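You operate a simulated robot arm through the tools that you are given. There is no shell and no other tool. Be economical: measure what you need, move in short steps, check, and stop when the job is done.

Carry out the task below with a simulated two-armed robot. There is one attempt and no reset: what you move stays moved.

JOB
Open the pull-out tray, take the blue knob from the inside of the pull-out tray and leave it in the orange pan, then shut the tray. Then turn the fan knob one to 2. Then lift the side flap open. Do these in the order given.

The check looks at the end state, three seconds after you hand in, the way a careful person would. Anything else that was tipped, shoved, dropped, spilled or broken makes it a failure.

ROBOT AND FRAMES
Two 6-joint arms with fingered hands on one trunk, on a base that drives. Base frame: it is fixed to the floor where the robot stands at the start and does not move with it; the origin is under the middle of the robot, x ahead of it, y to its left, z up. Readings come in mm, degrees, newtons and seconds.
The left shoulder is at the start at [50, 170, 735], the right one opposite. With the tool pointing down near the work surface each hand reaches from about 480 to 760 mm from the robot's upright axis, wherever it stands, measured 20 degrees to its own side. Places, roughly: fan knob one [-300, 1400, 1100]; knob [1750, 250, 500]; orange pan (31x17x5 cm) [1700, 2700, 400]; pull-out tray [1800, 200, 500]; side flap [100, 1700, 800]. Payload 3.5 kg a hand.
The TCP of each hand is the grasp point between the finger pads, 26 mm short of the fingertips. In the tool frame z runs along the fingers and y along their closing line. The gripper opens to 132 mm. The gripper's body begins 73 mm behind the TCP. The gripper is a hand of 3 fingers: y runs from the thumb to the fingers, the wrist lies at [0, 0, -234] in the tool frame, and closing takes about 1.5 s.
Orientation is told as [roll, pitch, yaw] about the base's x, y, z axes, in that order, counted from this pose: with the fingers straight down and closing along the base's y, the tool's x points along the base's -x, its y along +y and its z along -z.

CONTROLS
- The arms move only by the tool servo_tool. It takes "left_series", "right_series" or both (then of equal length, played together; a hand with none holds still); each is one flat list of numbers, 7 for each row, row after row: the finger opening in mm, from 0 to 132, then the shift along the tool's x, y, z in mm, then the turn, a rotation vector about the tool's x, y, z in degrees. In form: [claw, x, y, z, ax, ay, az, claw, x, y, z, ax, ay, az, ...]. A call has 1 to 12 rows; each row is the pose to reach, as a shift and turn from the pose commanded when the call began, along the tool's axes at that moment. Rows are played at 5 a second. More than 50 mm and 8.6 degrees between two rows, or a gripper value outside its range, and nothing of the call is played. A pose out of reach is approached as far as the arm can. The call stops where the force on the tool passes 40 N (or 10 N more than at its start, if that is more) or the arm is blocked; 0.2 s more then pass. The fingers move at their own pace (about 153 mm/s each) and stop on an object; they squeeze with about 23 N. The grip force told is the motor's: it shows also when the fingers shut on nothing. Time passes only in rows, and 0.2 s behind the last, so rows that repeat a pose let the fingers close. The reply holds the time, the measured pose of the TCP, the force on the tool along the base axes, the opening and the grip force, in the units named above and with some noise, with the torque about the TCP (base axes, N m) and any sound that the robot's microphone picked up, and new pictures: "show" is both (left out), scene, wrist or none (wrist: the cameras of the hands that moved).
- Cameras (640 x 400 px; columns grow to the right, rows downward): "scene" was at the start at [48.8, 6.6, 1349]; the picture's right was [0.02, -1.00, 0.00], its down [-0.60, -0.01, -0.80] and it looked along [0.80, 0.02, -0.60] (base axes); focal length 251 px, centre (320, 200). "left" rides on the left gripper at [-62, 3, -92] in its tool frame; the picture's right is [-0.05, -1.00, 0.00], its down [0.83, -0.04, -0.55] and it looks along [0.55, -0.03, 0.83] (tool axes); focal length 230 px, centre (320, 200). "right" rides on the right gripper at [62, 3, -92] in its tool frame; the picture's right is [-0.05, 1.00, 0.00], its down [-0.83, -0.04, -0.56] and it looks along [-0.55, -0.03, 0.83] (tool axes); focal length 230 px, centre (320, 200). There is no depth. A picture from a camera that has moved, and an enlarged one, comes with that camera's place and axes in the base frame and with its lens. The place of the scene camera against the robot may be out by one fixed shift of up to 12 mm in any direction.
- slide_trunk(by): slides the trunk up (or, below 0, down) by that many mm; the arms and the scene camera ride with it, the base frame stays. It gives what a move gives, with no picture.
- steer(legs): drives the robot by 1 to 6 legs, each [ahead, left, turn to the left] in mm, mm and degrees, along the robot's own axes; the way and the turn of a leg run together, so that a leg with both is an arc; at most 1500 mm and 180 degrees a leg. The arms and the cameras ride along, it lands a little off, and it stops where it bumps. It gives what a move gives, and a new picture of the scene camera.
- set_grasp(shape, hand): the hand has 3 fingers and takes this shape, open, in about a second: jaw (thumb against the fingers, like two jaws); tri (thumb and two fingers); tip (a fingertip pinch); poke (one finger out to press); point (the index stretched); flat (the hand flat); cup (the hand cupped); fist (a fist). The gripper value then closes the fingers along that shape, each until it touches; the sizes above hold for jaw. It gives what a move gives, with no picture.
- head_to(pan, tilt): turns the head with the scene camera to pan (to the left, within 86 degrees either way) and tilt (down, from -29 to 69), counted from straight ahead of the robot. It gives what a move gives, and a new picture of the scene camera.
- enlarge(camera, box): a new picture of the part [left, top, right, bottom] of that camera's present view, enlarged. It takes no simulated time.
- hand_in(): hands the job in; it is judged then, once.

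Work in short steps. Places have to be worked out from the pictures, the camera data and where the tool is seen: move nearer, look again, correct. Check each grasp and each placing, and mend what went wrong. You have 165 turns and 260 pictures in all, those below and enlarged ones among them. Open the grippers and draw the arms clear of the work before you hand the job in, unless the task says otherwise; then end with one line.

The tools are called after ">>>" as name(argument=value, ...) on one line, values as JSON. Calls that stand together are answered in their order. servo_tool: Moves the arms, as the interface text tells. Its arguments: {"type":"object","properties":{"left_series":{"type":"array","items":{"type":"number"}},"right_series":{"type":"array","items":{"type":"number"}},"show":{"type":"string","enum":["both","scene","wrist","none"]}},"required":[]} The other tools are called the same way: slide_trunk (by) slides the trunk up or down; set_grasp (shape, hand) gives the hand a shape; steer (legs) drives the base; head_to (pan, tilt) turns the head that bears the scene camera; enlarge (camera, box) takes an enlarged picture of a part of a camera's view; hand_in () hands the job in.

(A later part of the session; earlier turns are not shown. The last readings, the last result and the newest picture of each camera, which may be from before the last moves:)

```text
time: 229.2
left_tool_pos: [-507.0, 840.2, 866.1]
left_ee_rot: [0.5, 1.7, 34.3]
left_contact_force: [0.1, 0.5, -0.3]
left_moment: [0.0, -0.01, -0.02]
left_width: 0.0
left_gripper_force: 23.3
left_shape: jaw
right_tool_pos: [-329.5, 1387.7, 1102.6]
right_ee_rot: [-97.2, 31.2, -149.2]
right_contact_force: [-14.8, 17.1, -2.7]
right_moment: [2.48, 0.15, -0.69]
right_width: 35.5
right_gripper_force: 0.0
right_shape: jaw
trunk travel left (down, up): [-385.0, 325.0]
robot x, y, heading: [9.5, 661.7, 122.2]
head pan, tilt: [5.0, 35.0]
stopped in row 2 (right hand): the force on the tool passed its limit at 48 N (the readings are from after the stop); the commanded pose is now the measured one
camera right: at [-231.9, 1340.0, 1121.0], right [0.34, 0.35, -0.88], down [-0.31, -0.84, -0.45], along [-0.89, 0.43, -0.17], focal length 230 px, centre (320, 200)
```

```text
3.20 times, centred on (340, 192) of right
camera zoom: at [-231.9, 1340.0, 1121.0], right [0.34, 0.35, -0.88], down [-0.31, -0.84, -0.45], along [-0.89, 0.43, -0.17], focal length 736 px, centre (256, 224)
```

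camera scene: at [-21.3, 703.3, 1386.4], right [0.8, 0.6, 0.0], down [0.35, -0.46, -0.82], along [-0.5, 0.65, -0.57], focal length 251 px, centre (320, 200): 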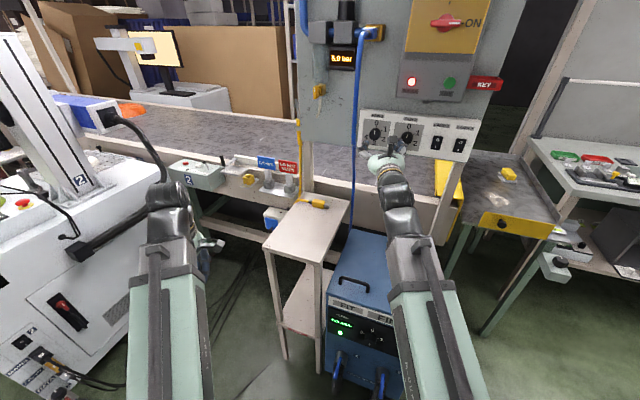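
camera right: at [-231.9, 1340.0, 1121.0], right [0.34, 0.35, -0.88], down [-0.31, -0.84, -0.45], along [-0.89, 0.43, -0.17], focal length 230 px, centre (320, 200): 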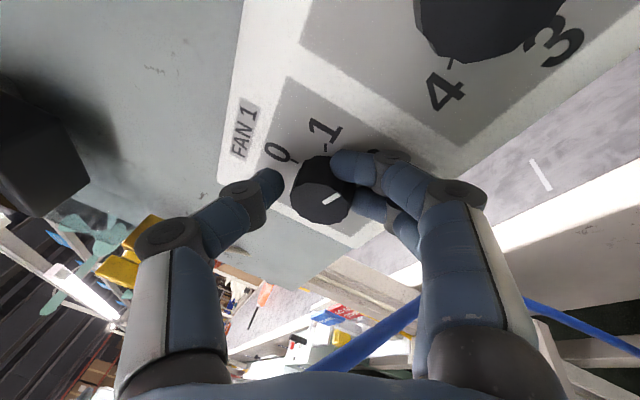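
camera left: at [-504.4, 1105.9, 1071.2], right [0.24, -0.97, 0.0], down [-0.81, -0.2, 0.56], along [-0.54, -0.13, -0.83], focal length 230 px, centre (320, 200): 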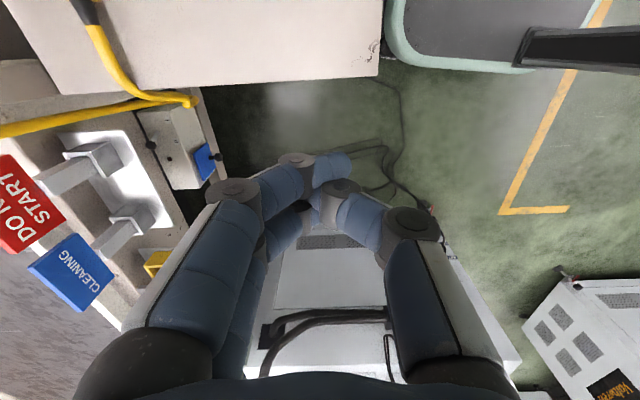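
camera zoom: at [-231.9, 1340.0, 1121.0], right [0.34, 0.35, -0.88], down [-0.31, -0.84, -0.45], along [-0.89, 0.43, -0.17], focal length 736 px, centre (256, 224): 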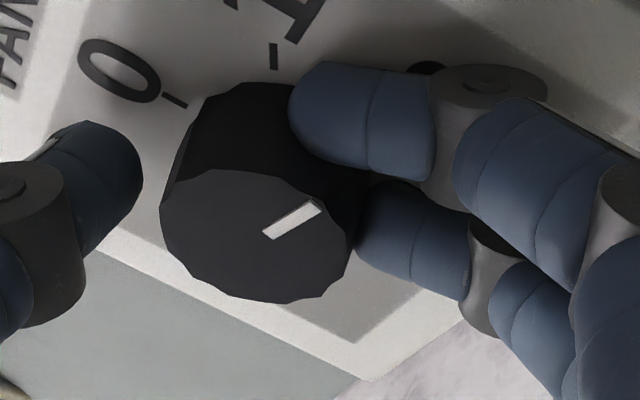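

There's a residual twist (~1.4 N·m about the tool axis). Untwist the open hand by 8° to relieve it and see.

>>> servo_tool(right_series=[46, 0, 0, 0, 0, 0, -4, 46, 0, 0, 0, 0, 0, -8], show="wrist")

```text
time: 229.8
left_tool_pos: [-508.0, 838.1, 866.6]
left_ee_rot: [0.4, 1.6, 34.2]
left_contact_force: [-0.2, -1.1, 0.0]
left_moment: [0.01, -0.01, 0.01]
left_width: 0.0
left_gripper_force: 23.5
left_shape: jaw
right_tool_pos: [-331.4, 1384.1, 1101.8]
right_ee_rot: [-97.8, 38.8, -150.3]
right_contact_force: [-23.9, 7.9, -1.0]
right_moment: [0.92, 0.44, 0.5]
right_width: 40.0
right_gripper_force: 0.1
right_shape: jaw
trunk travel left (down, up): [-385.0, 325.0]
robot x, y, heading: [7.5, 660.5, 122.2]
head pan, tilt: [5.0, 35.0]
camera right: at [-235.8, 1334.0, 1128.6], right [0.44, 0.41, -0.8], down [-0.27, -0.79, -0.55], along [-0.86, 0.45, -0.24], focal length 230 px, centre (320, 200)
```

right: 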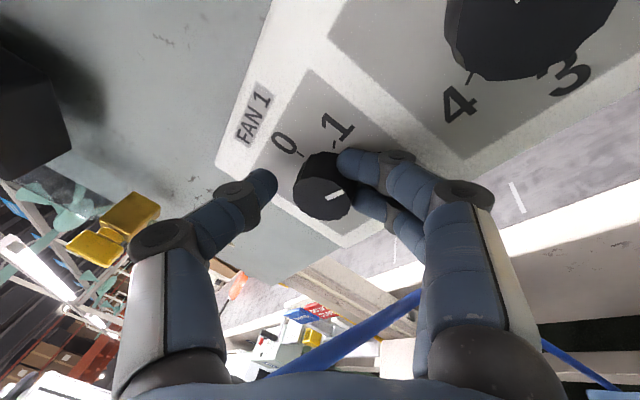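

The torque dropped and the knob stayed. Untwist another 24°.

>>> servo_tool(right_series=[46, 0, 0, 0, 0, 0, -8, 46, 0, 0, 0, 0, 0, -16, 46, 0, 0, 0, 0, 0, -24], show="wrist")

```text
time: 230.6
left_tool_pos: [-506.1, 836.9, 867.5]
left_ee_rot: [0.6, 1.6, 34.2]
left_contact_force: [0.1, 0.2, -0.4]
left_moment: [0.03, 0.0, -0.02]
left_width: 0.0
left_gripper_force: 23.2
left_shape: jaw
right_tool_pos: [-326.5, 1384.4, 1105.5]
right_ee_rot: [-103.7, 62.6, -157.7]
right_contact_force: [8.3, -19.5, -7.8]
right_moment: [-0.32, 0.05, -0.35]
right_width: 44.0
right_gripper_force: 0.1
right_shape: jaw
trunk travel left (down, up): [-385.0, 325.0]
robot x, y, heading: [9.0, 662.8, 122.2]
head pan, tilt: [5.0, 35.0]
camera right: at [-245.6, 1320.1, 1147.6], right [0.69, 0.54, -0.49], down [-0.07, -0.62, -0.78], along [-0.72, 0.57, -0.39], focal length 230 px, centre (320, 200)
```

right: 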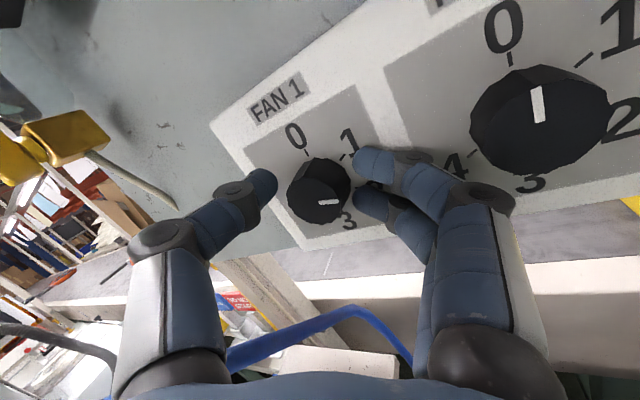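

Fingers are free now, and Fan 2 is still at 0. Retreat 80 mm.

>>> servo_tool(right_series=[44, 0, 0, -10, 0, 0, 0, 44, 0, 0, -35, 0, 0, 0, 50, 0, 0, -60, 0, 0, 0, 50, 0, 0, -90, 0, 0, 0], show="wrist")

>>> enlarge(camera="right", box=[220, 80, 460, 230])

```text
time: 231.6
left_tool_pos: [-507.8, 838.7, 866.9]
left_ee_rot: [0.6, 1.6, 34.3]
left_contact_force: [0.0, 0.1, -0.8]
left_moment: [-0.02, 0.04, -0.04]
left_width: 0.0
left_gripper_force: 22.9
left_shape: jaw
right_tool_pos: [-276.9, 1309.8, 1095.5]
right_ee_rot: [-103.6, 62.5, -157.6]
right_contact_force: [-0.2, 0.8, -1.0]
right_moment: [0.0, 0.03, 0.01]
right_width: 49.3
right_gripper_force: 0.1
right_shape: jaw
trunk travel left (down, up): [-385.0, 325.0]
robot x, y, heading: [10.7, 660.7, 122.1]
head pan, tilt: [5.0, 35.0]
camera right: at [-196.7, 1246.8, 1137.1], right [0.68, 0.54, -0.5], down [-0.07, -0.62, -0.78], along [-0.73, 0.57, -0.39], focal length 230 px, centre (320, 200)
```

right: 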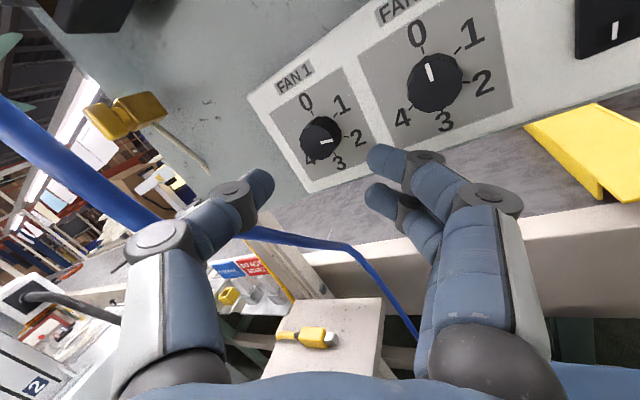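

```text
2.67 times, centred on (340, 155) of right
camera zoom: at [-196.7, 1246.8, 1137.1], right [0.68, 0.54, -0.5], down [-0.07, -0.62, -0.78], along [-0.73, 0.57, -0.39], focal length 614 px, centre (267, 320)
```

zoom: 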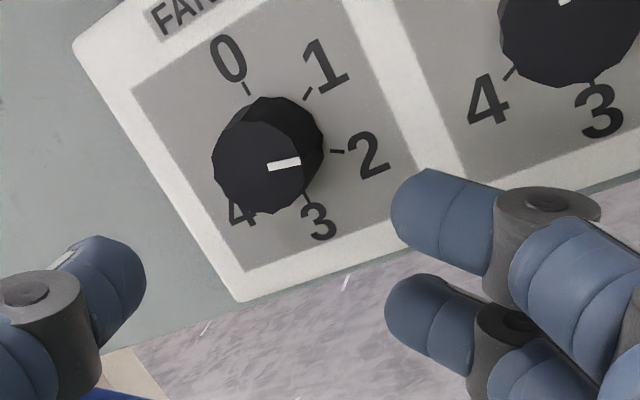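

The pointer looks near 2, maybe slightly short. Retreat further and view it squarely with the scene camera.

>>> servo_tool(right_series=[50, 0, 30, -20, 0, 0, 0, 50, 0, 70, -40, 0, 0, 0, 50, 0, 110, -50, 0, 0, 0, 50, 0, 150, -60, 0, 0, 0], show="none")

>>> enlarge(camera="scene", box=[350, 100, 440, 160])

```text
time: 232.6
left_tool_pos: [-506.1, 837.9, 866.7]
left_ee_rot: [0.7, 1.6, 34.4]
left_contact_force: [-0.1, -0.4, 0.0]
left_moment: [0.01, 0.0, -0.02]
left_width: 0.0
left_gripper_force: 22.8
left_shape: jaw
right_tool_pos: [-212.8, 1348.4, 1007.9]
right_ee_rot: [-105.6, 61.8, -162.9]
right_contact_force: [-0.3, -0.3, 0.1]
right_moment: [0.05, 0.02, 0.0]
right_width: 49.6
right_gripper_force: 0.0
right_shape: jaw
right hand out of reach, approached as far as the arm can: row 1, 2, 3, 4
trunk travel left (down, up): [-385.0, 325.0]
robot x, y, heading: [6.7, 661.3, 122.3]
head pan, tilt: [5.0, 35.0]
```

```text
6.67 times, centred on (395, 130) of scene
camera zoom: at [-21.3, 703.9, 1386.4], right [0.8, 0.6, 0.0], down [0.35, -0.46, -0.82], along [-0.5, 0.65, -0.57], focal length 1676 px, centre (-180, 667)
```

zoom: 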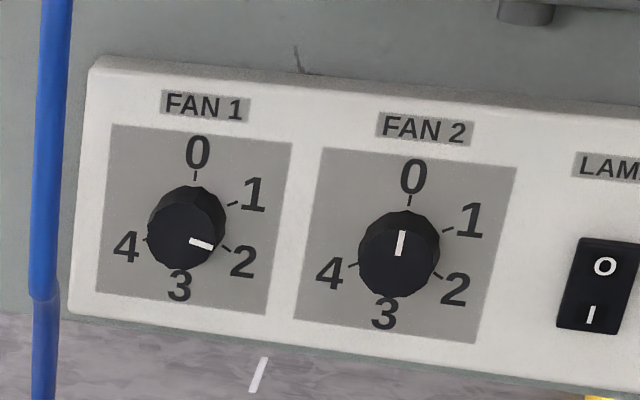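

The mark is ~15–20° short of 2. I'll regrasp at the first roll angle and turn the remainder: bring the hand back in front and unroll.

>>> servo_tool(right_series=[56, 3, -10, 0, 0, 0, -7.9, 56, 6, -21, 0, 0, 0, -15.8, 56, 10, -31, 0, 0, 0, -23.7, 56, 13, -41, 0, 0, 0, -31.6, 56, 16, -52, 0, 0, 0, -39.5, 56, 20, -62, 5, 0, 0, -47.4, 56, 23, -73, 10, 0, 0, -55.3, 56, 26, -83, 15, 0, 0, -63.2, 56, 30, -93, 18, 0, 0, -71.1, 56, 33, -104, 20, 0, 0, -79, 56, 36, -114, 20, 0, 0, -87], show="wrist")

```text
time: 235.0
left_tool_pos: [-507.0, 838.9, 867.6]
left_ee_rot: [0.6, 1.6, 34.4]
left_contact_force: [-0.9, -0.5, -0.2]
left_moment: [-0.01, 0.04, 0.02]
left_width: 0.0
left_gripper_force: 23.1
left_shape: jaw
right_tool_pos: [-291.1, 1315.2, 1097.9]
right_ee_rot: [98.5, 30.0, 35.2]
right_contact_force: [-0.8, 0.9, -0.4]
right_moment: [-0.04, 0.03, 0.0]
right_width: 55.5
right_gripper_force: 0.1
right_shape: jaw
trunk travel left (down, up): [-385.0, 325.0]
robot x, y, heading: [9.1, 660.6, 122.1]
head pan, tilt: [5.0, 35.0]
camera right: at [-286.3, 1205.4, 1119.3], right [0.52, 0.19, 0.83], down [0.85, -0.07, -0.52], along [-0.05, 0.98, -0.2], focal length 230 px, centre (320, 200)
```

right: 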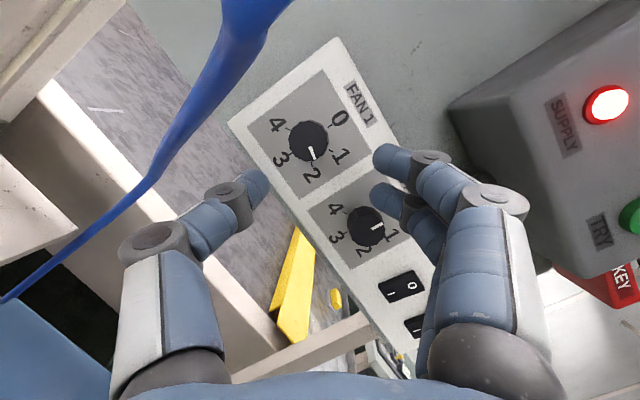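

Enlarge to compare the mark with the tick for 2 in this more frontal view.

>>> enlarge(camera="right", box=[260, 100, 360, 190])

```text
4.44 times, centred on (310, 145) of right
camera zoom: at [-286.3, 1205.4, 1119.3], right [0.52, 0.19, 0.83], down [0.85, -0.07, -0.52], along [-0.05, 0.98, -0.2], focal length 1022 px, centre (364, 444)
```

zoom: 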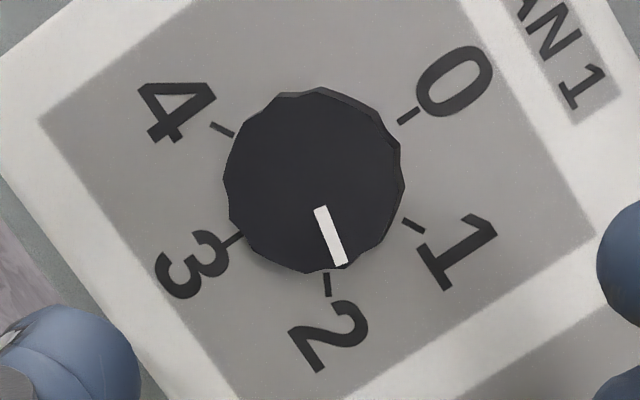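

The mark is ~14° short of the 2 tick. Re-approach the knob to the former grasp point and grip.

>>> servo_tool(right_series=[56, -1, -5, 20, 0, 0, 0, 56, -2, -10, 40, 0, 0, 0, 56, -2, -10, 60, 0, 0, 0, 56, -2, -10, 77, 0, 0, 0, 30, -2, -10, 77, 0, 0, 0, 0, -2, -10, 77, 0, 0, 0, 0, -2, -10, 77, 0, 0, 0, 0, -2, -10, 77, 0, 0, 0], show="wrist")

```text
time: 236.8
left_tool_pos: [-506.0, 840.1, 868.2]
left_ee_rot: [0.5, 1.7, 34.3]
left_contact_force: [-0.1, -0.3, -0.2]
left_moment: [0.01, -0.03, 0.0]
left_width: 0.0
left_gripper_force: 22.4
left_shape: jaw
right_tool_pos: [-333.1, 1379.6, 1097.4]
right_ee_rot: [98.4, 30.1, 35.1]
right_contact_force: [-0.4, 2.9, 0.2]
right_moment: [0.02, 0.05, -0.04]
right_width: 23.4
right_gripper_force: 22.6
right_shape: jaw
trunk travel left (down, up): [-385.0, 325.0]
robot x, y, heading: [7.5, 663.2, 121.9]
head pan, tilt: [5.0, 35.0]
camera right: at [-328.1, 1270.1, 1118.8], right [0.53, 0.19, 0.83], down [0.85, -0.07, -0.52], along [-0.05, 0.98, -0.2], focal length 230 px, centre (320, 200)
```

right: 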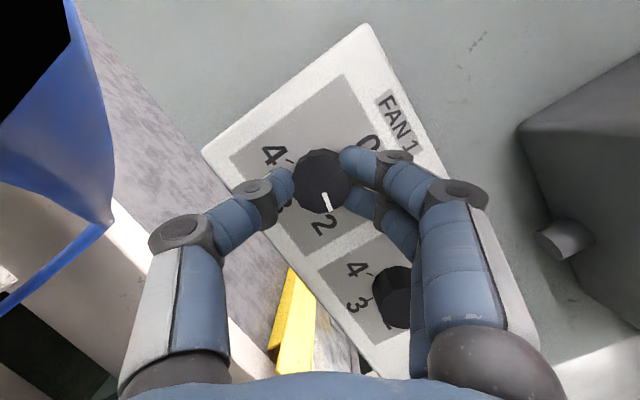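

Gripped with little side load. Turn 16°.

>>> servo_tool(right_series=[0, 0, 0, 0, 0, 0, 5, 0, 0, 0, 0, 0, 0, 10, 0, 0, 0, 0, 0, 0, 16, 0, 0, 0, 0, 0, 0, 16], show="none")

>>> enlarge(camera="right", box=[220, 110, 420, 240])

```text
time: 237.8
left_tool_pos: [-505.0, 838.9, 868.3]
left_ee_rot: [0.6, 1.7, 34.3]
left_contact_force: [-0.1, 0.4, 0.0]
left_moment: [0.0, -0.02, -0.02]
left_width: 0.0
left_gripper_force: 23.3
left_shape: jaw
right_tool_pos: [-332.1, 1378.5, 1097.8]
right_ee_rot: [100.5, 46.0, 38.5]
right_contact_force: [1.1, 5.3, 4.1]
right_moment: [0.25, 0.05, -0.32]
right_width: 23.1
right_gripper_force: 22.9
right_shape: jaw
trunk travel left (down, up): [-385.0, 325.0]
robot x, y, heading: [6.6, 667.3, 122.2]
head pan, tilt: [5.0, 35.0]
```

```text
3.08 times, centred on (320, 175) of right
camera zoom: at [-317.3, 1274.4, 1131.8], right [0.69, 0.32, 0.65], down [0.71, -0.13, -0.7], along [-0.14, 0.94, -0.31], focal length 708 px, centre (320, 277)
```

zoom: 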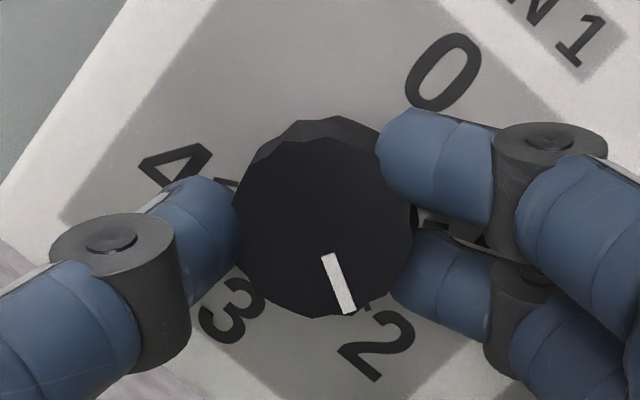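

~5° left. Turn 7° more, then release and retreat slightly to check.

>>> servo_tool(right_series=[0, 0, 0, 0, 0, 0, 4, 0, 0, 0, 0, 0, 0, 7, 0, 0, 0, 0, 0, 0, 7, 20, 0, 0, 0, 0, 0, 7, 46, 0, 0, 0, 0, 0, 7, 46, 0, 0, 0, 0, 0, 7], show="none")

>>> enlarge(camera="right", box=[220, 110, 420, 240])

```text
time: 239.2
left_tool_pos: [-505.9, 838.4, 867.5]
left_ee_rot: [0.6, 1.7, 34.3]
left_contact_force: [-0.1, -0.8, -0.2]
left_moment: [-0.03, 0.0, 0.0]
left_width: 0.0
left_gripper_force: 23.8
left_shape: jaw
right_tool_pos: [-333.7, 1377.6, 1097.3]
right_ee_rot: [102.0, 52.8, 40.6]
right_contact_force: [-0.1, -0.7, -0.1]
right_moment: [-0.01, -0.03, 0.01]
right_width: 45.3
right_gripper_force: 0.2
right_shape: jaw
trunk travel left (down, up): [-385.0, 325.0]
robot x, y, heading: [7.0, 663.8, 122.6]
head pan, tilt: [5.0, 35.0]
```

```text
3.08 times, centred on (320, 175) of right
camera zoom: at [-313.0, 1276.4, 1135.4], right [0.75, 0.37, 0.55], down [0.63, -0.16, -0.76], along [-0.19, 0.92, -0.35], focal length 708 px, centre (320, 277)
```

zoom: 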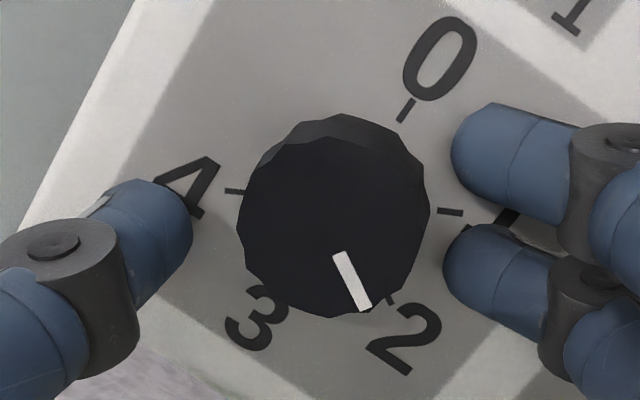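

The mark now lines up with the 2 tick. Retreat the right hand.

>>> servo_tool(right_series=[46, 0, 0, -15, 0, 0, 0, 46, 0, 0, -40, 0, 0, 0, 46, 0, 0, -75, 0, 0, 0, 46, 0, 0, -110, 0, 0, 0], show="none")

>>> enlarge(camera="right", box=[250, 80, 450, 205])

```text
time: 240.2
left_tool_pos: [-506.9, 838.5, 866.3]
left_ee_rot: [0.6, 1.5, 34.3]
left_contact_force: [0.0, -0.1, -0.2]
left_moment: [0.02, 0.0, 0.0]
left_width: 0.1
left_gripper_force: 23.3
left_shape: jaw
right_tool_pos: [-277.0, 1283.8, 1084.5]
right_ee_rot: [102.0, 52.8, 40.6]
right_contact_force: [-0.1, 0.3, 0.2]
right_moment: [0.02, 0.01, -0.02]
right_width: 45.5
right_gripper_force: 0.1
right_shape: jaw
trunk travel left (down, up): [-385.0, 325.0]
robot x, y, heading: [6.4, 663.4, 122.3]
head pan, tilt: [5.0, 35.0]
```

```text
3.20 times, centred on (350, 142) of right
camera zoom: at [-256.5, 1181.8, 1123.9], right [0.75, 0.37, 0.55], down [0.63, -0.16, -0.76], along [-0.19, 0.92, -0.35], focal length 736 px, centre (224, 384)
```

zoom: 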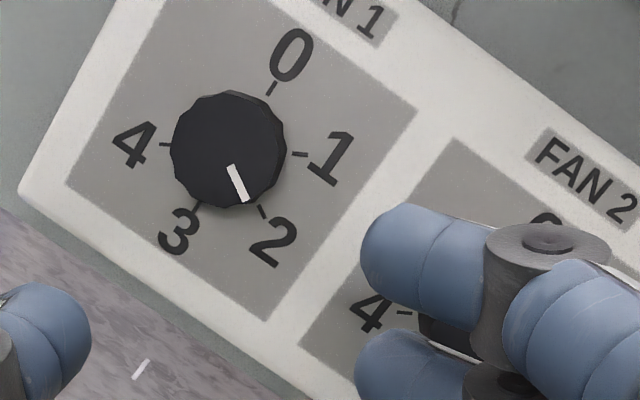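

Fan 1 is at 2, Fan 2 untouched. Next, the side flap (near (100,1700,800)); back off and look at it.

>>> steer(legs=[[-200, 0, 0]])

>>> head_to(pan=-30, tilt=30)

>>> enlarge(camera="scene", box=[230, 120, 430, 245])

```text
time: 241.8
left_tool_pos: [-398.9, 667.0, 868.5]
left_ee_rot: [0.6, 1.6, 34.4]
left_contact_force: [0.7, -0.3, 0.0]
left_moment: [-0.01, 0.02, -0.02]
left_width: 0.2
left_gripper_force: 22.9
left_shape: jaw
right_tool_pos: [-170.9, 1112.6, 1086.3]
right_ee_rot: [102.1, 52.6, 40.8]
right_contact_force: [-0.1, -0.5, -0.2]
right_moment: [0.03, 0.0, -0.03]
right_width: 45.6
right_gripper_force: 0.1
right_shape: jaw
trunk travel left (down, up): [-385.0, 325.0]
robot x, y, heading: [118.2, 492.1, 122.3]
head pan, tilt: [5.0, 35.0]
camera scene: at [86.5, 532.5, 1386.4], right [0.79, 0.61, 0.0], down [0.35, -0.46, -0.82], along [-0.5, 0.65, -0.57], focal length 251 px, centre (320, 200)
```

scene: 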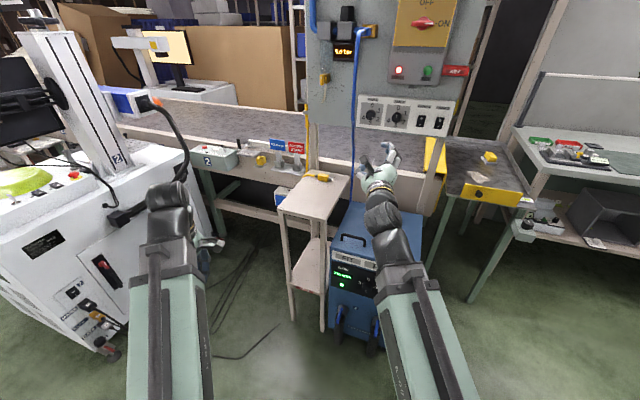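

```text
time: 242.8
left_tool_pos: [-398.5, 667.0, 868.0]
left_ee_rot: [0.6, 1.6, 34.3]
left_contact_force: [0.1, 0.3, -0.9]
left_moment: [0.0, 0.01, 0.01]
left_width: 0.0
left_gripper_force: 22.3
left_shape: jaw
right_tool_pos: [-170.4, 1112.5, 1086.3]
right_ee_rot: [102.1, 52.7, 40.8]
right_contact_force: [0.3, -0.7, -0.2]
right_moment: [-0.01, -0.01, 0.02]
right_width: 45.5
right_gripper_force: 0.2
right_shape: jaw
trunk travel left (down, up): [-385.0, 325.0]
robot x, y, heading: [115.3, 492.8, 122.3]
head pan, tilt: [-30.0, 30.0]
camera scene: at [136.0, 553.0, 1394.1], right [1.0, 0.04, 0.0], down [0.02, -0.5, -0.87], along [-0.04, 0.87, -0.5], focal length 251 px, centre (320, 200)
```

scene: 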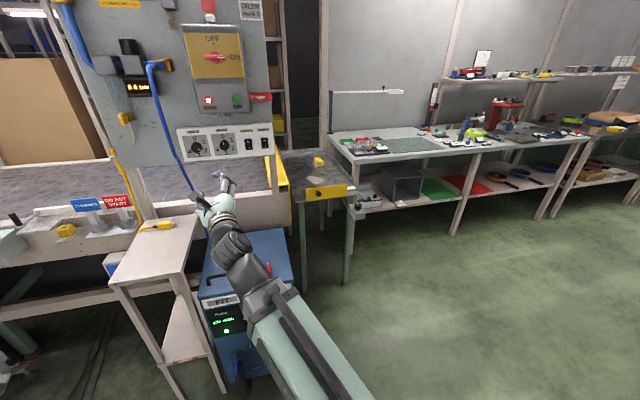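

```text
3.20 times, centred on (330, 182) of scene
camera zoom: at [136.0, 553.0, 1394.1], right [1.0, 0.04, 0.0], down [0.02, -0.5, -0.87], along [-0.04, 0.87, -0.5], focal length 804 px, centre (288, 256)
```

zoom: 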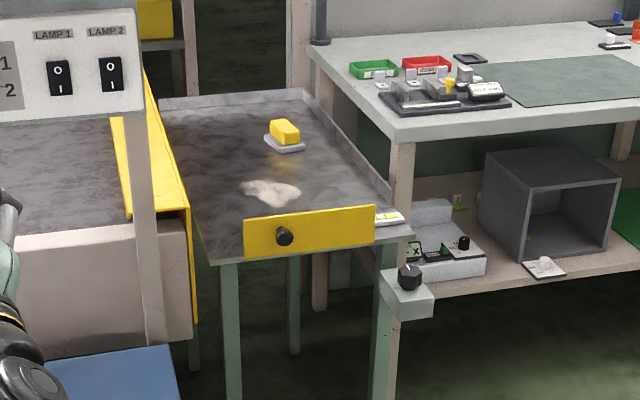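

The side flap is the yellow plate with a black knob on the front of the small grey table, knob at ≈(82,1645,~795). Drive in front of it, facing ~107°.

>>> steer(legs=[[0, -300, 0], [0, 0, -15.3], [150, 0, 0]])

>>> head_to(pan=5, tilt=32)

>>> enlarge(camera="scene", box=[250, 130, 410, 260])

```text
time: 246.8
left_tool_pos: [-125.3, 1096.3, 866.2]
left_ee_rot: [0.4, 1.6, 19.4]
left_contact_force: [0.1, -0.3, 0.9]
left_moment: [0.03, -0.04, 0.01]
left_width: 0.0
left_gripper_force: 22.6
left_shape: jaw
right_tool_pos: [211.0, 1467.5, 1086.0]
right_ee_rot: [102.0, 52.7, 25.7]
right_contact_force: [-0.1, -0.4, 0.5]
right_moment: [-0.01, -0.03, 0.0]
right_width: 45.5
right_gripper_force: 0.0
right_shape: jaw
trunk travel left (down, up): [-385.0, 325.0]
robot x, y, heading: [325.7, 793.9, 107.3]
head pan, tilt: [-30.0, 30.0]
camera scene: at [361.6, 849.6, 1394.1], right [0.98, -0.22, 0.0], down [-0.11, -0.49, -0.87], along [0.19, 0.84, -0.5], focal length 251 px, centre (320, 200)
```

scene: 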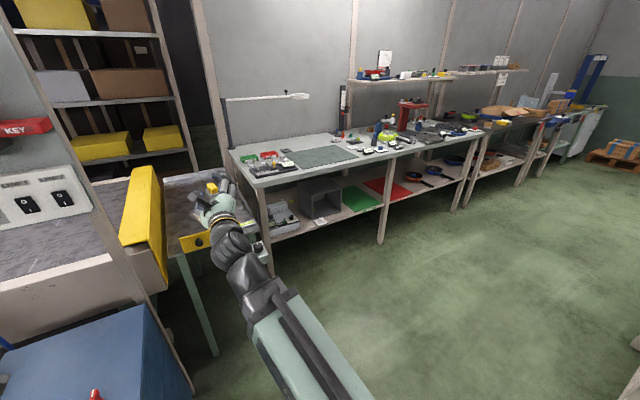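

```text
time: 247.8
left_tool_pos: [-124.1, 1096.4, 868.2]
left_ee_rot: [0.5, 1.6, 19.4]
left_contact_force: [0.8, 0.6, -0.2]
left_moment: [-0.02, 0.0, 0.0]
left_width: 0.0
left_gripper_force: 22.8
left_shape: jaw
right_tool_pos: [211.4, 1468.3, 1085.8]
right_ee_rot: [102.1, 52.7, 25.6]
right_contact_force: [-0.1, 0.6, 0.1]
right_moment: [0.02, -0.03, 0.03]
right_width: 45.6
right_gripper_force: 0.0
right_shape: jaw
trunk travel left (down, up): [-385.0, 325.0]
robot x, y, heading: [327.1, 793.6, 107.3]
head pan, tilt: [5.0, 32.0]
camera scene: at [307.9, 844.0, 1391.0], right [0.93, 0.38, 0.0], down [0.2, -0.49, -0.85], along [-0.32, 0.78, -0.53], focal length 251 px, centre (320, 200)
```

scene: 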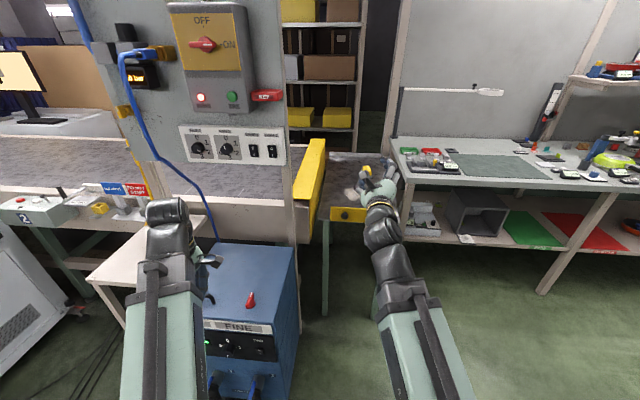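

```text
3.08 times, centred on (330, 195) of scene
camera zoom: at [307.9, 844.0, 1391.0], right [0.93, 0.38, 0.0], down [0.2, -0.49, -0.85], along [-0.32, 0.78, -0.53], focal length 773 px, centre (289, 215)
```

zoom: 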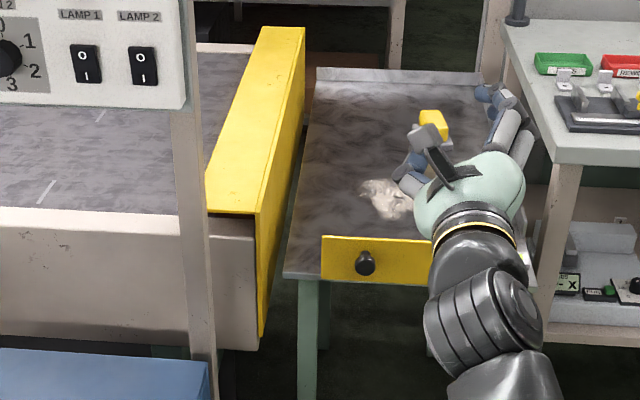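

See the flap through the right wrist camera, which is close to it.

>>> servo_tool(right_series=[46, 0, 0, -40, 0, 0, 0, 46, 0, 0, -40, 0, 0, 0], show="wrist")

```text
time: 248.4
left_tool_pos: [-123.4, 1097.8, 866.6]
left_ee_rot: [0.6, 1.6, 19.5]
left_contact_force: [0.6, 0.2, -0.1]
left_moment: [0.0, 0.03, -0.02]
left_width: 0.2
left_gripper_force: 23.2
left_shape: jaw
right_tool_pos: [208.6, 1452.2, 1089.8]
right_ee_rot: [102.1, 52.6, 25.7]
right_contact_force: [0.3, 0.0, 0.1]
right_moment: [0.03, 0.01, 0.05]
right_width: 45.5
right_gripper_force: 0.1
right_shape: jaw
right hand out of reach, approached as far as the arm can: row 1, 2
trunk travel left (down, up): [-385.0, 325.0]
robot x, y, heading: [327.3, 798.2, 107.3]
head pan, tilt: [5.0, 32.0]
camera right: at [202.7, 1347.5, 1128.2], right [0.82, 0.16, 0.55], down [0.57, -0.32, -0.76], along [0.05, 0.93, -0.35], focal length 230 px, centre (320, 200)
```

right: 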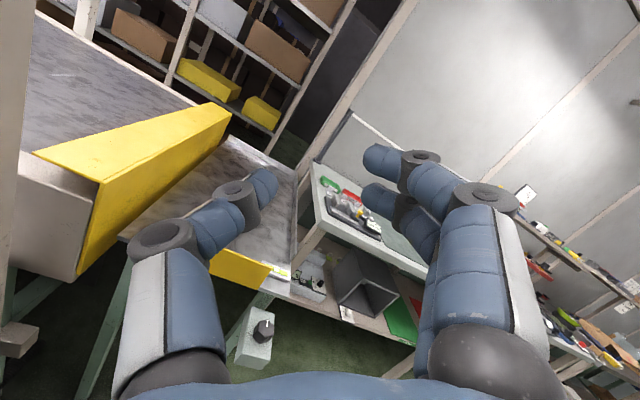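

Shift the base right 200 mm so the flap is visible between the arms.

>>> steer(legs=[[80, -200, 0]])

>>> enlarge(camera="scene", box=[240, 150, 360, 240])

```text
time: 250.0
left_tool_pos: [44.8, 1233.0, 867.1]
left_ee_rot: [0.6, 1.6, 19.4]
left_contact_force: [-0.3, -0.4, 0.3]
left_moment: [0.03, -0.01, 0.0]
left_width: 0.1
left_gripper_force: 22.9
left_shape: jaw
right_tool_pos: [378.3, 1589.3, 1090.5]
right_ee_rot: [102.1, 52.7, 25.7]
right_contact_force: [-0.9, -0.4, -0.8]
right_moment: [0.01, -0.01, 0.01]
right_width: 45.5
right_gripper_force: 0.0
right_shape: jaw
trunk travel left (down, up): [-385.0, 325.0]
robot x, y, heading: [496.0, 933.4, 107.5]
head pan, tilt: [5.0, 32.0]
camera scene: at [476.8, 981.1, 1391.0], right [0.92, 0.38, 0.0], down [0.2, -0.49, -0.85], along [-0.32, 0.78, -0.53], focal length 251 px, centre (320, 200)
```

scene: 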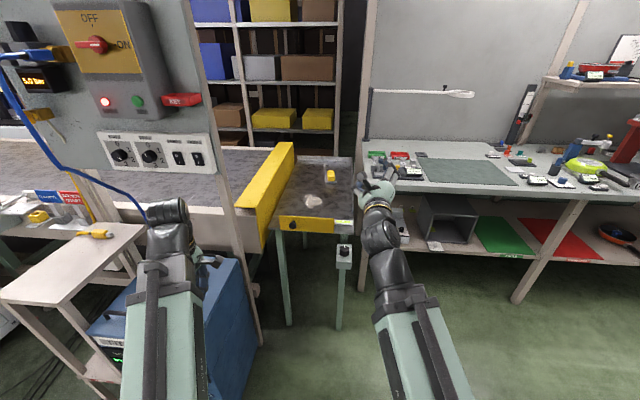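

```text
4.44 times, centred on (300, 195) of scene
camera zoom: at [476.8, 981.1, 1391.0], right [0.92, 0.38, 0.0], down [0.2, -0.49, -0.85], along [-0.32, 0.78, -0.53], focal length 1117 px, centre (409, 222)
```

zoom: 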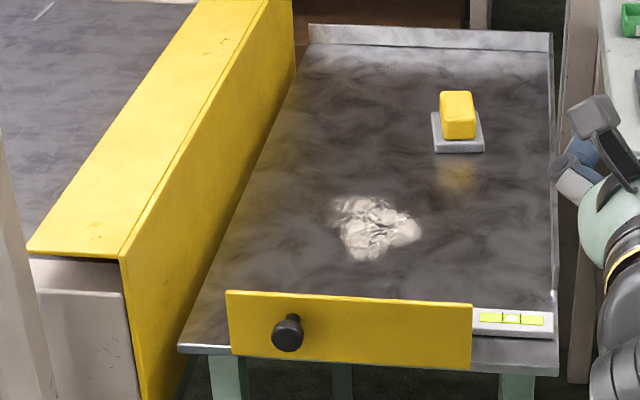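

The flap is a bar whose black knob is at its left end (≈(80,1664,785)), probably pivoting at its right end. Back off 120 mm, lower the trunk so the right hand can point level at that height, and unroll the hand to a vertical pinch.

>>> steer(legs=[[-120, 0, 0]])

>>> slide_trunk(by=-285)

>>> servo_tool(right_series=[60, 0, 0, 0, 0, 0, -8, 60, 0, 0, 0, 0, 0, -16, 60, 0, 0, 0, 0, 0, -24, 60, 0, 0, 0, 0, 0, -32, 60, 0, 0, 0, 0, 0, -40, 60, 0, 0, 0, 0, 0, -48])

```text
time: 251.3
left_tool_pos: [79.9, 1119.0, 867.9]
left_ee_rot: [0.5, 1.6, 19.6]
left_contact_force: [-0.1, -1.0, -0.1]
left_moment: [-0.02, 0.01, -0.01]
left_width: 0.1
left_gripper_force: 22.7
left_shape: jaw
right_tool_pos: [412.6, 1473.3, 1090.8]
right_ee_rot: [102.1, 52.7, 25.8]
right_contact_force: [0.8, 0.2, -0.7]
right_moment: [-0.02, 0.02, 0.02]
right_width: 45.5
right_gripper_force: 0.0
right_shape: jaw
trunk travel left (down, up): [-385.0, 325.0]
robot x, y, heading: [532.1, 813.0, 107.3]
head pan, tilt: [5.0, 32.0]
camera scene: at [512.4, 866.7, 1391.0], right [0.92, 0.38, 0.0], down [0.2, -0.49, -0.85], along [-0.32, 0.78, -0.53], focal length 251 px, centre (320, 200)
```

scene: 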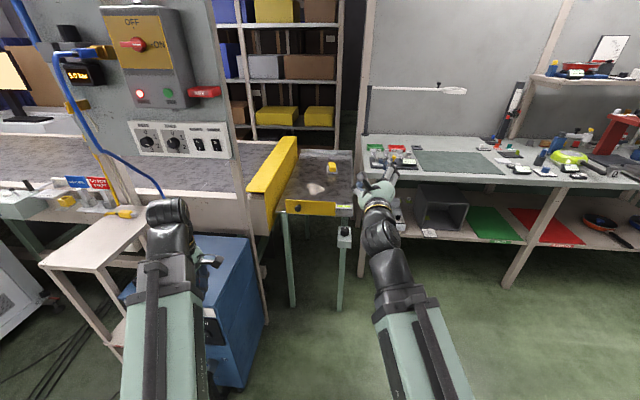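

```text
time: 254.2
left_tool_pos: [79.4, 1120.6, 582.5]
left_ee_rot: [0.5, 1.5, 19.4]
left_contact_force: [-0.2, -0.1, -0.8]
left_moment: [-0.02, -0.02, 0.02]
left_width: 0.0
left_gripper_force: 23.1
left_shape: jaw
right_tool_pos: [412.7, 1475.4, 806.2]
right_ee_rot: [102.1, 52.7, 25.9]
right_contact_force: [-0.3, 0.9, 0.1]
right_moment: [-0.03, -0.01, -0.02]
right_width: 45.4
right_gripper_force: 0.1
right_shape: jaw
trunk travel left (down, up): [-100.0, 610.0]
robot x, y, heading: [534.1, 817.0, 107.3]
head pan, tilt: [5.0, 32.0]
```

```text
time: 255.6
left_tool_pos: [79.1, 1117.9, 583.1]
left_ee_rot: [0.5, 1.6, 19.6]
left_contact_force: [-0.7, 0.1, -0.8]
left_moment: [0.01, 0.01, 0.02]
left_width: 0.1
left_gripper_force: 23.1
left_shape: jaw
right_tool_pos: [412.1, 1476.2, 803.3]
right_ee_rot: [97.2, 5.1, 16.7]
right_contact_force: [0.0, 0.2, 0.1]
right_moment: [0.01, 0.01, -0.02]
right_width: 59.3
right_gripper_force: 0.1
right_shape: jaw
trunk travel left (down, up): [-100.0, 610.0]
robot x, y, heading: [532.4, 815.6, 107.4]
head pan, tilt: [5.0, 32.0]
camera scene: at [512.3, 867.0, 1106.0], right [0.92, 0.38, 0.0], down [0.2, -0.49, -0.85], along [-0.32, 0.78, -0.53], focal length 251 px, centre (320, 200)
camera right: at [379.1, 1368.5, 800.5], right [0.17, -0.08, 0.98], down [0.94, -0.29, -0.19], along [0.3, 0.95, 0.03], focal length 230 px, centre (320, 200)
```

scene: 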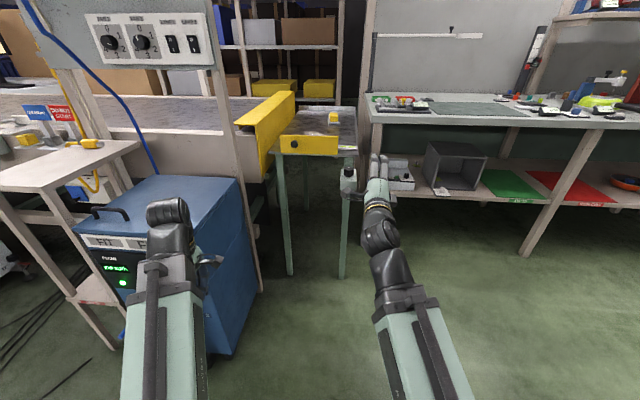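
right: 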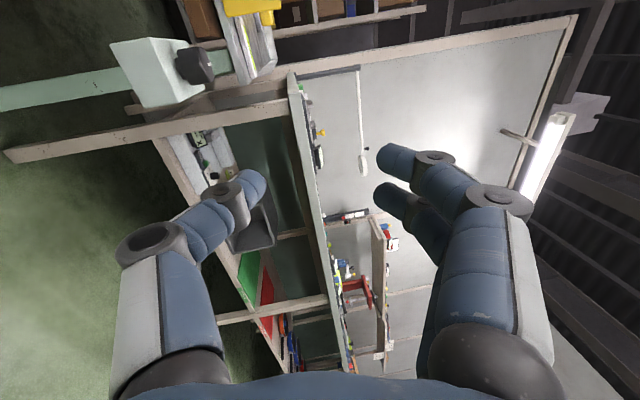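

Close look at the flap from this lower viewpoint.

>>> enlarge(camera="scene", box=[260, 100, 370, 185])

```text
4.71 times, centred on (315, 142) of scene
camera zoom: at [512.3, 867.0, 1106.0], right [0.92, 0.38, 0.0], down [0.2, -0.49, -0.85], along [-0.32, 0.78, -0.53], focal length 1183 px, centre (344, 471)
```

zoom: 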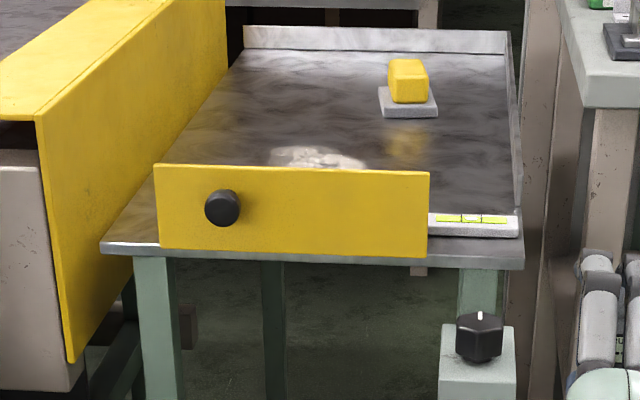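

Raise the left hand (so that it clears the blue cart) before strafing left.

>>> servo_tool(left_series=[0, 0, 0, -40, 0, 0, 0, 0, -15, 0, -80, 0, 0, 0, 0, -35, 0, -120, 0, 0, 0, 0, -55, 0, -160, 0, 0, 0, 0, -75, 0, -200, 0, 0, 0, 0, -95, 0, -240, 0, 0, 0, 0, -110, 0, -270, 0, 0, 0], show="none")

```text
time: 257.1
left_tool_pos: [99.0, 1222.7, 633.9]
left_ee_rot: [2.8, 2.0, 19.5]
left_contact_force: [0.1, 0.1, -0.6]
left_moment: [-0.01, 0.0, 0.01]
left_width: 0.0
left_gripper_force: 23.3
left_shape: jaw
left hand out of reach, approached as far as the arm can: row 1, 2, 3, 4, 5, 6, 7
right_tool_pos: [412.0, 1475.6, 804.4]
right_ee_rot: [97.3, 5.2, 16.8]
right_contact_force: [0.3, 0.2, 0.0]
right_moment: [0.01, -0.03, -0.02]
right_width: 59.5
right_gripper_force: 0.1
right_shape: jaw
trunk travel left (down, up): [-100.0, 610.0]
robot x, y, heading: [531.4, 818.5, 107.7]
head pan, tilt: [5.0, 32.0]
```

The left arm would foul the blue cart, so I'll use the left hand on the flap instead and tuck the right arm to the free right side. Raise the trunk, then swing the right hand down and back while turning the left hand level.

>>> slide_trunk(by=285)

>>> servo_tool(right_series=[50, 0, 0, 0, 8.1, 0, 0, 50, 0, 0, 0, 16.2, 0, 0, 50, 0, 0, 0, 24.3, 0, 0, 50, 0, 0, 0, 32.4, 0, 0, 50, 0, 0, 0, 40.5, 0, 0, 50, 0, 0, 0, 48.6, 0, 0, 50, 0, 0, 0, 56.7, 0, 0, 50, 0, 0, 0, 64.8, 0, 0, 50, 0, 0, 0, 72.9, 0, 0, 50, 0, 0, 0, 81, 0, 0, 50, 0, 0, 0, 89, 0, 0, 50, 0, 0, 0, 97, 0, 0], show="none")

```text
time: 260.0
left_tool_pos: [99.3, 1222.0, 919.8]
left_ee_rot: [2.8, 2.2, 19.5]
left_contact_force: [0.1, -0.4, 0.8]
left_moment: [-0.03, 0.02, 0.0]
left_width: 0.0
left_gripper_force: 22.9
left_shape: jaw
right_tool_pos: [413.1, 1473.5, 1088.8]
right_ee_rot: [97.3, 5.3, 16.8]
right_contact_force: [-0.2, 0.5, 0.8]
right_moment: [0.02, -0.01, -0.03]
right_width: 59.4
right_gripper_force: 0.0
right_shape: jaw
trunk travel left (down, up): [-385.0, 325.0]
robot x, y, heading: [533.0, 821.2, 107.8]
head pan, tilt: [5.0, 32.0]
```

```text
time: 262.6
left_tool_pos: [99.8, 1221.6, 919.3]
left_ee_rot: [2.8, 2.0, 19.5]
left_contact_force: [0.5, -0.5, -0.5]
left_moment: [0.01, 0.02, -0.02]
left_width: 0.2
left_gripper_force: 22.8
left_shape: jaw
right_tool_pos: [386.1, 1444.3, 1083.4]
right_ee_rot: [14.0, -10.5, 13.7]
right_contact_force: [-0.2, 0.7, 0.6]
right_moment: [0.02, -0.01, -0.04]
right_width: 50.1
right_gripper_force: 0.1
right_shape: jaw
right hand out of reach, approached as far as the arm can: row 3, 4, 5, 6, 7, 8, 9, 10, 11, 12
trunk travel left (down, up): [-385.0, 325.0]
robot x, y, heading: [533.4, 816.5, 107.5]
head pan, tilt: [5.0, 32.0]
```

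Continue: right hand to its side, left hand turning level while moving forward and up.

>>> servo_tool(right_series=[50, -25, -15, 25, -1, 0, 0, 50, -50, -33, 50, -2, 0, 0, 50, -75, -55, 75, -4, 0, 0, 50, -100, -75, 100, -6, 0, 0, 50, -125, -95, 125, -8, 0, 0, 50, -150, -115, 150, -10, 0, 0, 50, -175, -135, 175, -12, 0, 0, 50, -200, -155, 200, -13, 0, 0, 50, -225, -175, 225, -13, 0, 0, 50, -250, -195, 250, -13, 0, 0, 50, -275, -215, 275, -13, 0, 0, 50, -300, -235, 300, -13, 0, 0], left_series=[0, 0, 14, -15, -7.5, 0, 0, 0, 0, 29, -30, -15, 0, 0, 0, 0, 44, -45, -22.5, 0, 0, 0, 0, 58, -60, -30, 0, 0, 0, 0, 73, -75, -37.5, 0, 0, 0, 0, 88, -90, -45, 0, 0, 0, 0, 102, -105, -52.5, 0, 0, 0, 0, 117, -120, -60, 0, 0, 0, 0, 131, -135, -67.5, 0, 0, 0, 0, 146, -150, -75, 0, 0, 0, 0, 160, -165, -82.5, 0, 0, 0, 0, 175, -180, -90, 0, 0], show="scene")

```text
time: 265.2
left_tool_pos: [49.8, 1381.4, 1107.2]
left_ee_rot: [92.9, 2.2, 19.5]
left_contact_force: [0.3, -1.2, -0.8]
left_moment: [0.02, -0.02, -0.02]
left_width: 0.1
left_gripper_force: 22.6
left_shape: jaw
right_tool_pos: [585.1, 1431.8, 771.6]
right_ee_rot: [28.6, -12.4, 7.6]
right_contact_force: [-0.3, 0.2, -0.6]
right_moment: [-0.01, -0.02, 0.03]
right_width: 50.3
right_gripper_force: 0.1
right_shape: jaw
right hand out of reach, approached as far as the arm can: row 2, 3, 4, 5, 6, 7, 8, 9, 10, 11, 12
trunk travel left (down, up): [-385.0, 325.0]
robot x, y, heading: [534.1, 819.1, 107.5]
head pan, tilt: [5.0, 32.0]
camera scene: at [512.3, 867.1, 1391.1], right [0.92, 0.38, 0.0], down [0.2, -0.49, -0.85], along [-0.32, 0.78, -0.53], focal length 251 px, centre (320, 200)
```

scene: 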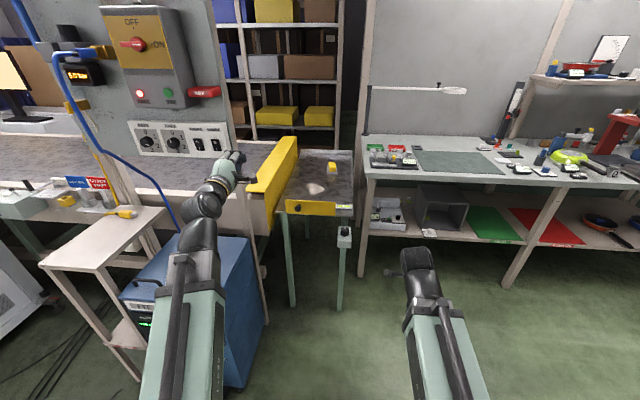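

Pull the right hand further back/right so it's well away from the table.

>>> servo_tool(right_series=[50, -20, -33, -17, 0, 0, 0, 50, -40, -66, -35, 0, 0, 0, 50, -60, -99, -52, 0, 0, 0, 50, -80, -132, -70, 0, 0, 0], show="none")

>>> slide_trunk(by=-285)

```text
time: 266.2
left_tool_pos: [50.1, 1380.9, 1106.8]
left_ee_rot: [92.8, 2.1, 19.6]
left_contact_force: [0.2, 0.6, -0.2]
left_moment: [0.02, 0.01, 0.01]
left_width: 0.0
left_gripper_force: 23.1
left_shape: jaw
right_tool_pos: [584.7, 1432.3, 771.1]
right_ee_rot: [28.6, -12.4, 7.5]
right_contact_force: [0.1, 0.4, -0.2]
right_moment: [0.01, -0.02, 0.01]
right_width: 50.2
right_gripper_force: 0.1
right_shape: jaw
right hand out of reach, approached as far as the arm can: row 1, 2, 3, 4
trunk travel left (down, up): [-385.0, 325.0]
robot x, y, heading: [533.1, 817.5, 107.2]
head pan, tilt: [5.0, 32.0]
```

```text
time: 269.1
left_tool_pos: [48.1, 1380.9, 822.4]
left_ee_rot: [92.9, 2.0, 19.6]
left_contact_force: [-0.8, 0.0, 0.6]
left_moment: [-0.02, -0.03, -0.01]
left_width: 0.0
left_gripper_force: 23.3
left_shape: jaw
right_tool_pos: [584.2, 1433.1, 486.7]
right_ee_rot: [28.6, -12.5, 7.6]
right_contact_force: [0.1, 0.6, -0.9]
right_moment: [0.01, 0.0, 0.01]
right_width: 50.3
right_gripper_force: 0.0
right_shape: jaw
trunk travel left (down, up): [-100.0, 610.0]
robot x, y, heading: [533.8, 817.9, 107.4]
head pan, tilt: [5.0, 32.0]
```

Now drive so the left hand sits ~110 mm in front of the flap's knob.

>>> steer(legs=[[0, -119, 0], [140, 0, 0]])

>>> servo_tool(left_series=[60, 0, 0, 0, 0, 0, 0, 60, 0, 0, 0, 0, 0, 0, 60, 0, 0, 0, 0, 0, 0], show="wrist")

```text
time: 271.3
left_tool_pos: [123.0, 1552.7, 821.2]
left_ee_rot: [92.8, 2.1, 19.4]
left_contact_force: [-0.5, -0.1, 0.2]
left_moment: [0.01, 0.03, 0.01]
left_width: 0.0
left_gripper_force: 22.8
left_shape: jaw
right_tool_pos: [658.1, 1601.5, 487.0]
right_ee_rot: [28.6, -12.4, 7.5]
right_contact_force: [0.3, 0.0, 1.0]
right_moment: [0.0, -0.01, 0.0]
right_width: 50.3
right_gripper_force: 0.0
right_shape: jaw
trunk travel left (down, up): [-100.0, 610.0]
robot x, y, heading: [602.2, 985.4, 107.3]
head pan, tilt: [5.0, 32.0]
camera scene: at [583.7, 1036.7, 1106.0], right [0.93, 0.38, 0.0], down [0.2, -0.49, -0.85], along [-0.32, 0.79, -0.53], focal length 251 px, centre (320, 200)
```

scene: 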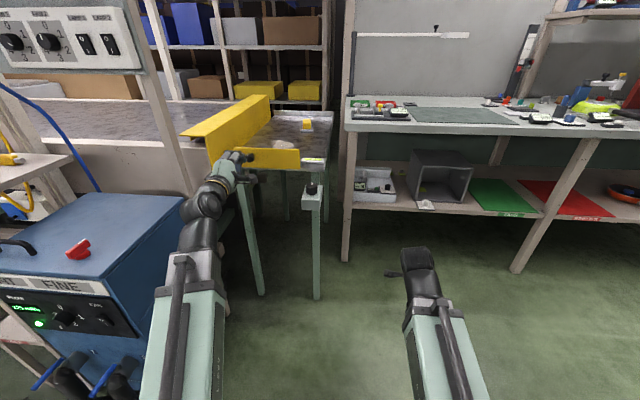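

```text
time: 272.1
left_tool_pos: [122.0, 1551.2, 820.8]
left_ee_rot: [92.9, 2.1, 19.2]
left_contact_force: [0.2, 0.4, -0.3]
left_moment: [0.01, 0.0, 0.03]
left_width: 59.6
left_gripper_force: 0.1
left_shape: jaw
right_tool_pos: [658.3, 1600.2, 487.2]
right_ee_rot: [28.5, -12.5, 7.4]
right_contact_force: [-0.6, -0.2, -0.1]
right_moment: [-0.03, -0.02, 0.02]
right_width: 50.1
right_gripper_force: 0.0
right_shape: jaw
trunk travel left (down, up): [-100.0, 610.0]
robot x, y, heading: [604.9, 986.5, 107.2]
head pan, tilt: [5.0, 32.0]
camera left: at [211.0, 1486.1, 817.9], right [0.0, 0.05, -1.0], down [-0.6, -0.8, -0.04], along [-0.8, 0.6, 0.03], focal length 230 px, centre (320, 200)
```

left: 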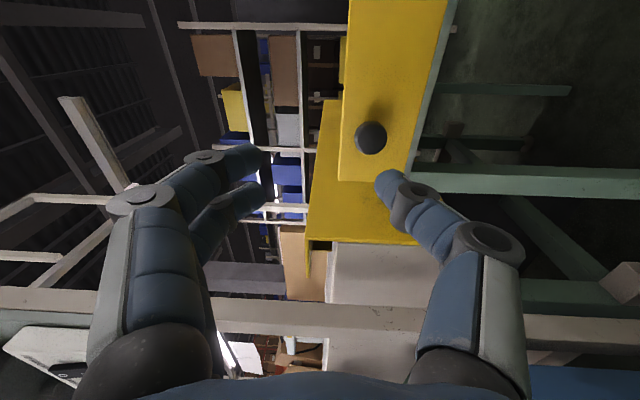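

Knob at ≈(81,1656,781): 110 mm ahead, 45 mm lower. Lower and approach 60 mm, then look.

>>> servo_tool(left_series=[60, 2, -22, 0, 0, 0, 0, 60, 4, -45, 0, 0, 0, 0, 60, 4, -45, 30, 0, 0, 0, 60, 4, -45, 60, 0, 0, 0], show="wrist")

```text
time: 273.1
left_tool_pos: [95.8, 1608.5, 779.7]
left_ee_rot: [92.8, 2.2, 19.4]
left_contact_force: [-0.8, -0.3, -0.3]
left_moment: [0.01, 0.0, 0.02]
left_width: 59.8
left_gripper_force: 0.0
left_shape: jaw
right_tool_pos: [658.1, 1602.8, 486.1]
right_ee_rot: [28.6, -12.4, 7.5]
right_contact_force: [0.3, -0.3, -0.4]
right_moment: [0.01, 0.0, 0.01]
right_width: 49.9
right_gripper_force: 0.0
right_shape: jaw
trunk travel left (down, up): [-100.0, 610.0]
robot x, y, heading: [600.4, 983.8, 107.2]
head pan, tilt: [5.0, 32.0]
camera left: at [184.5, 1543.3, 776.1], right [0.0, 0.05, -1.0], down [-0.6, -0.8, -0.04], along [-0.8, 0.6, 0.03], focal length 230 px, centre (320, 200)
```

left: 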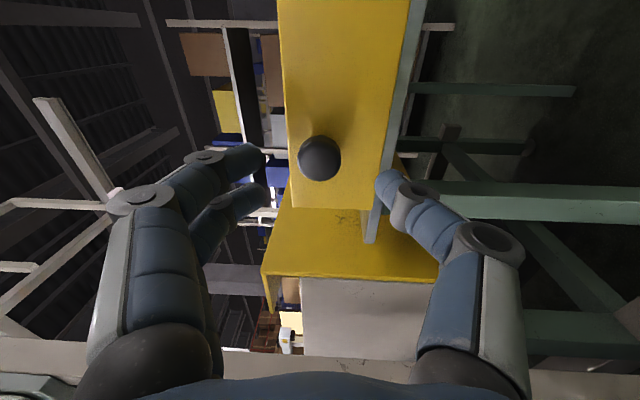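

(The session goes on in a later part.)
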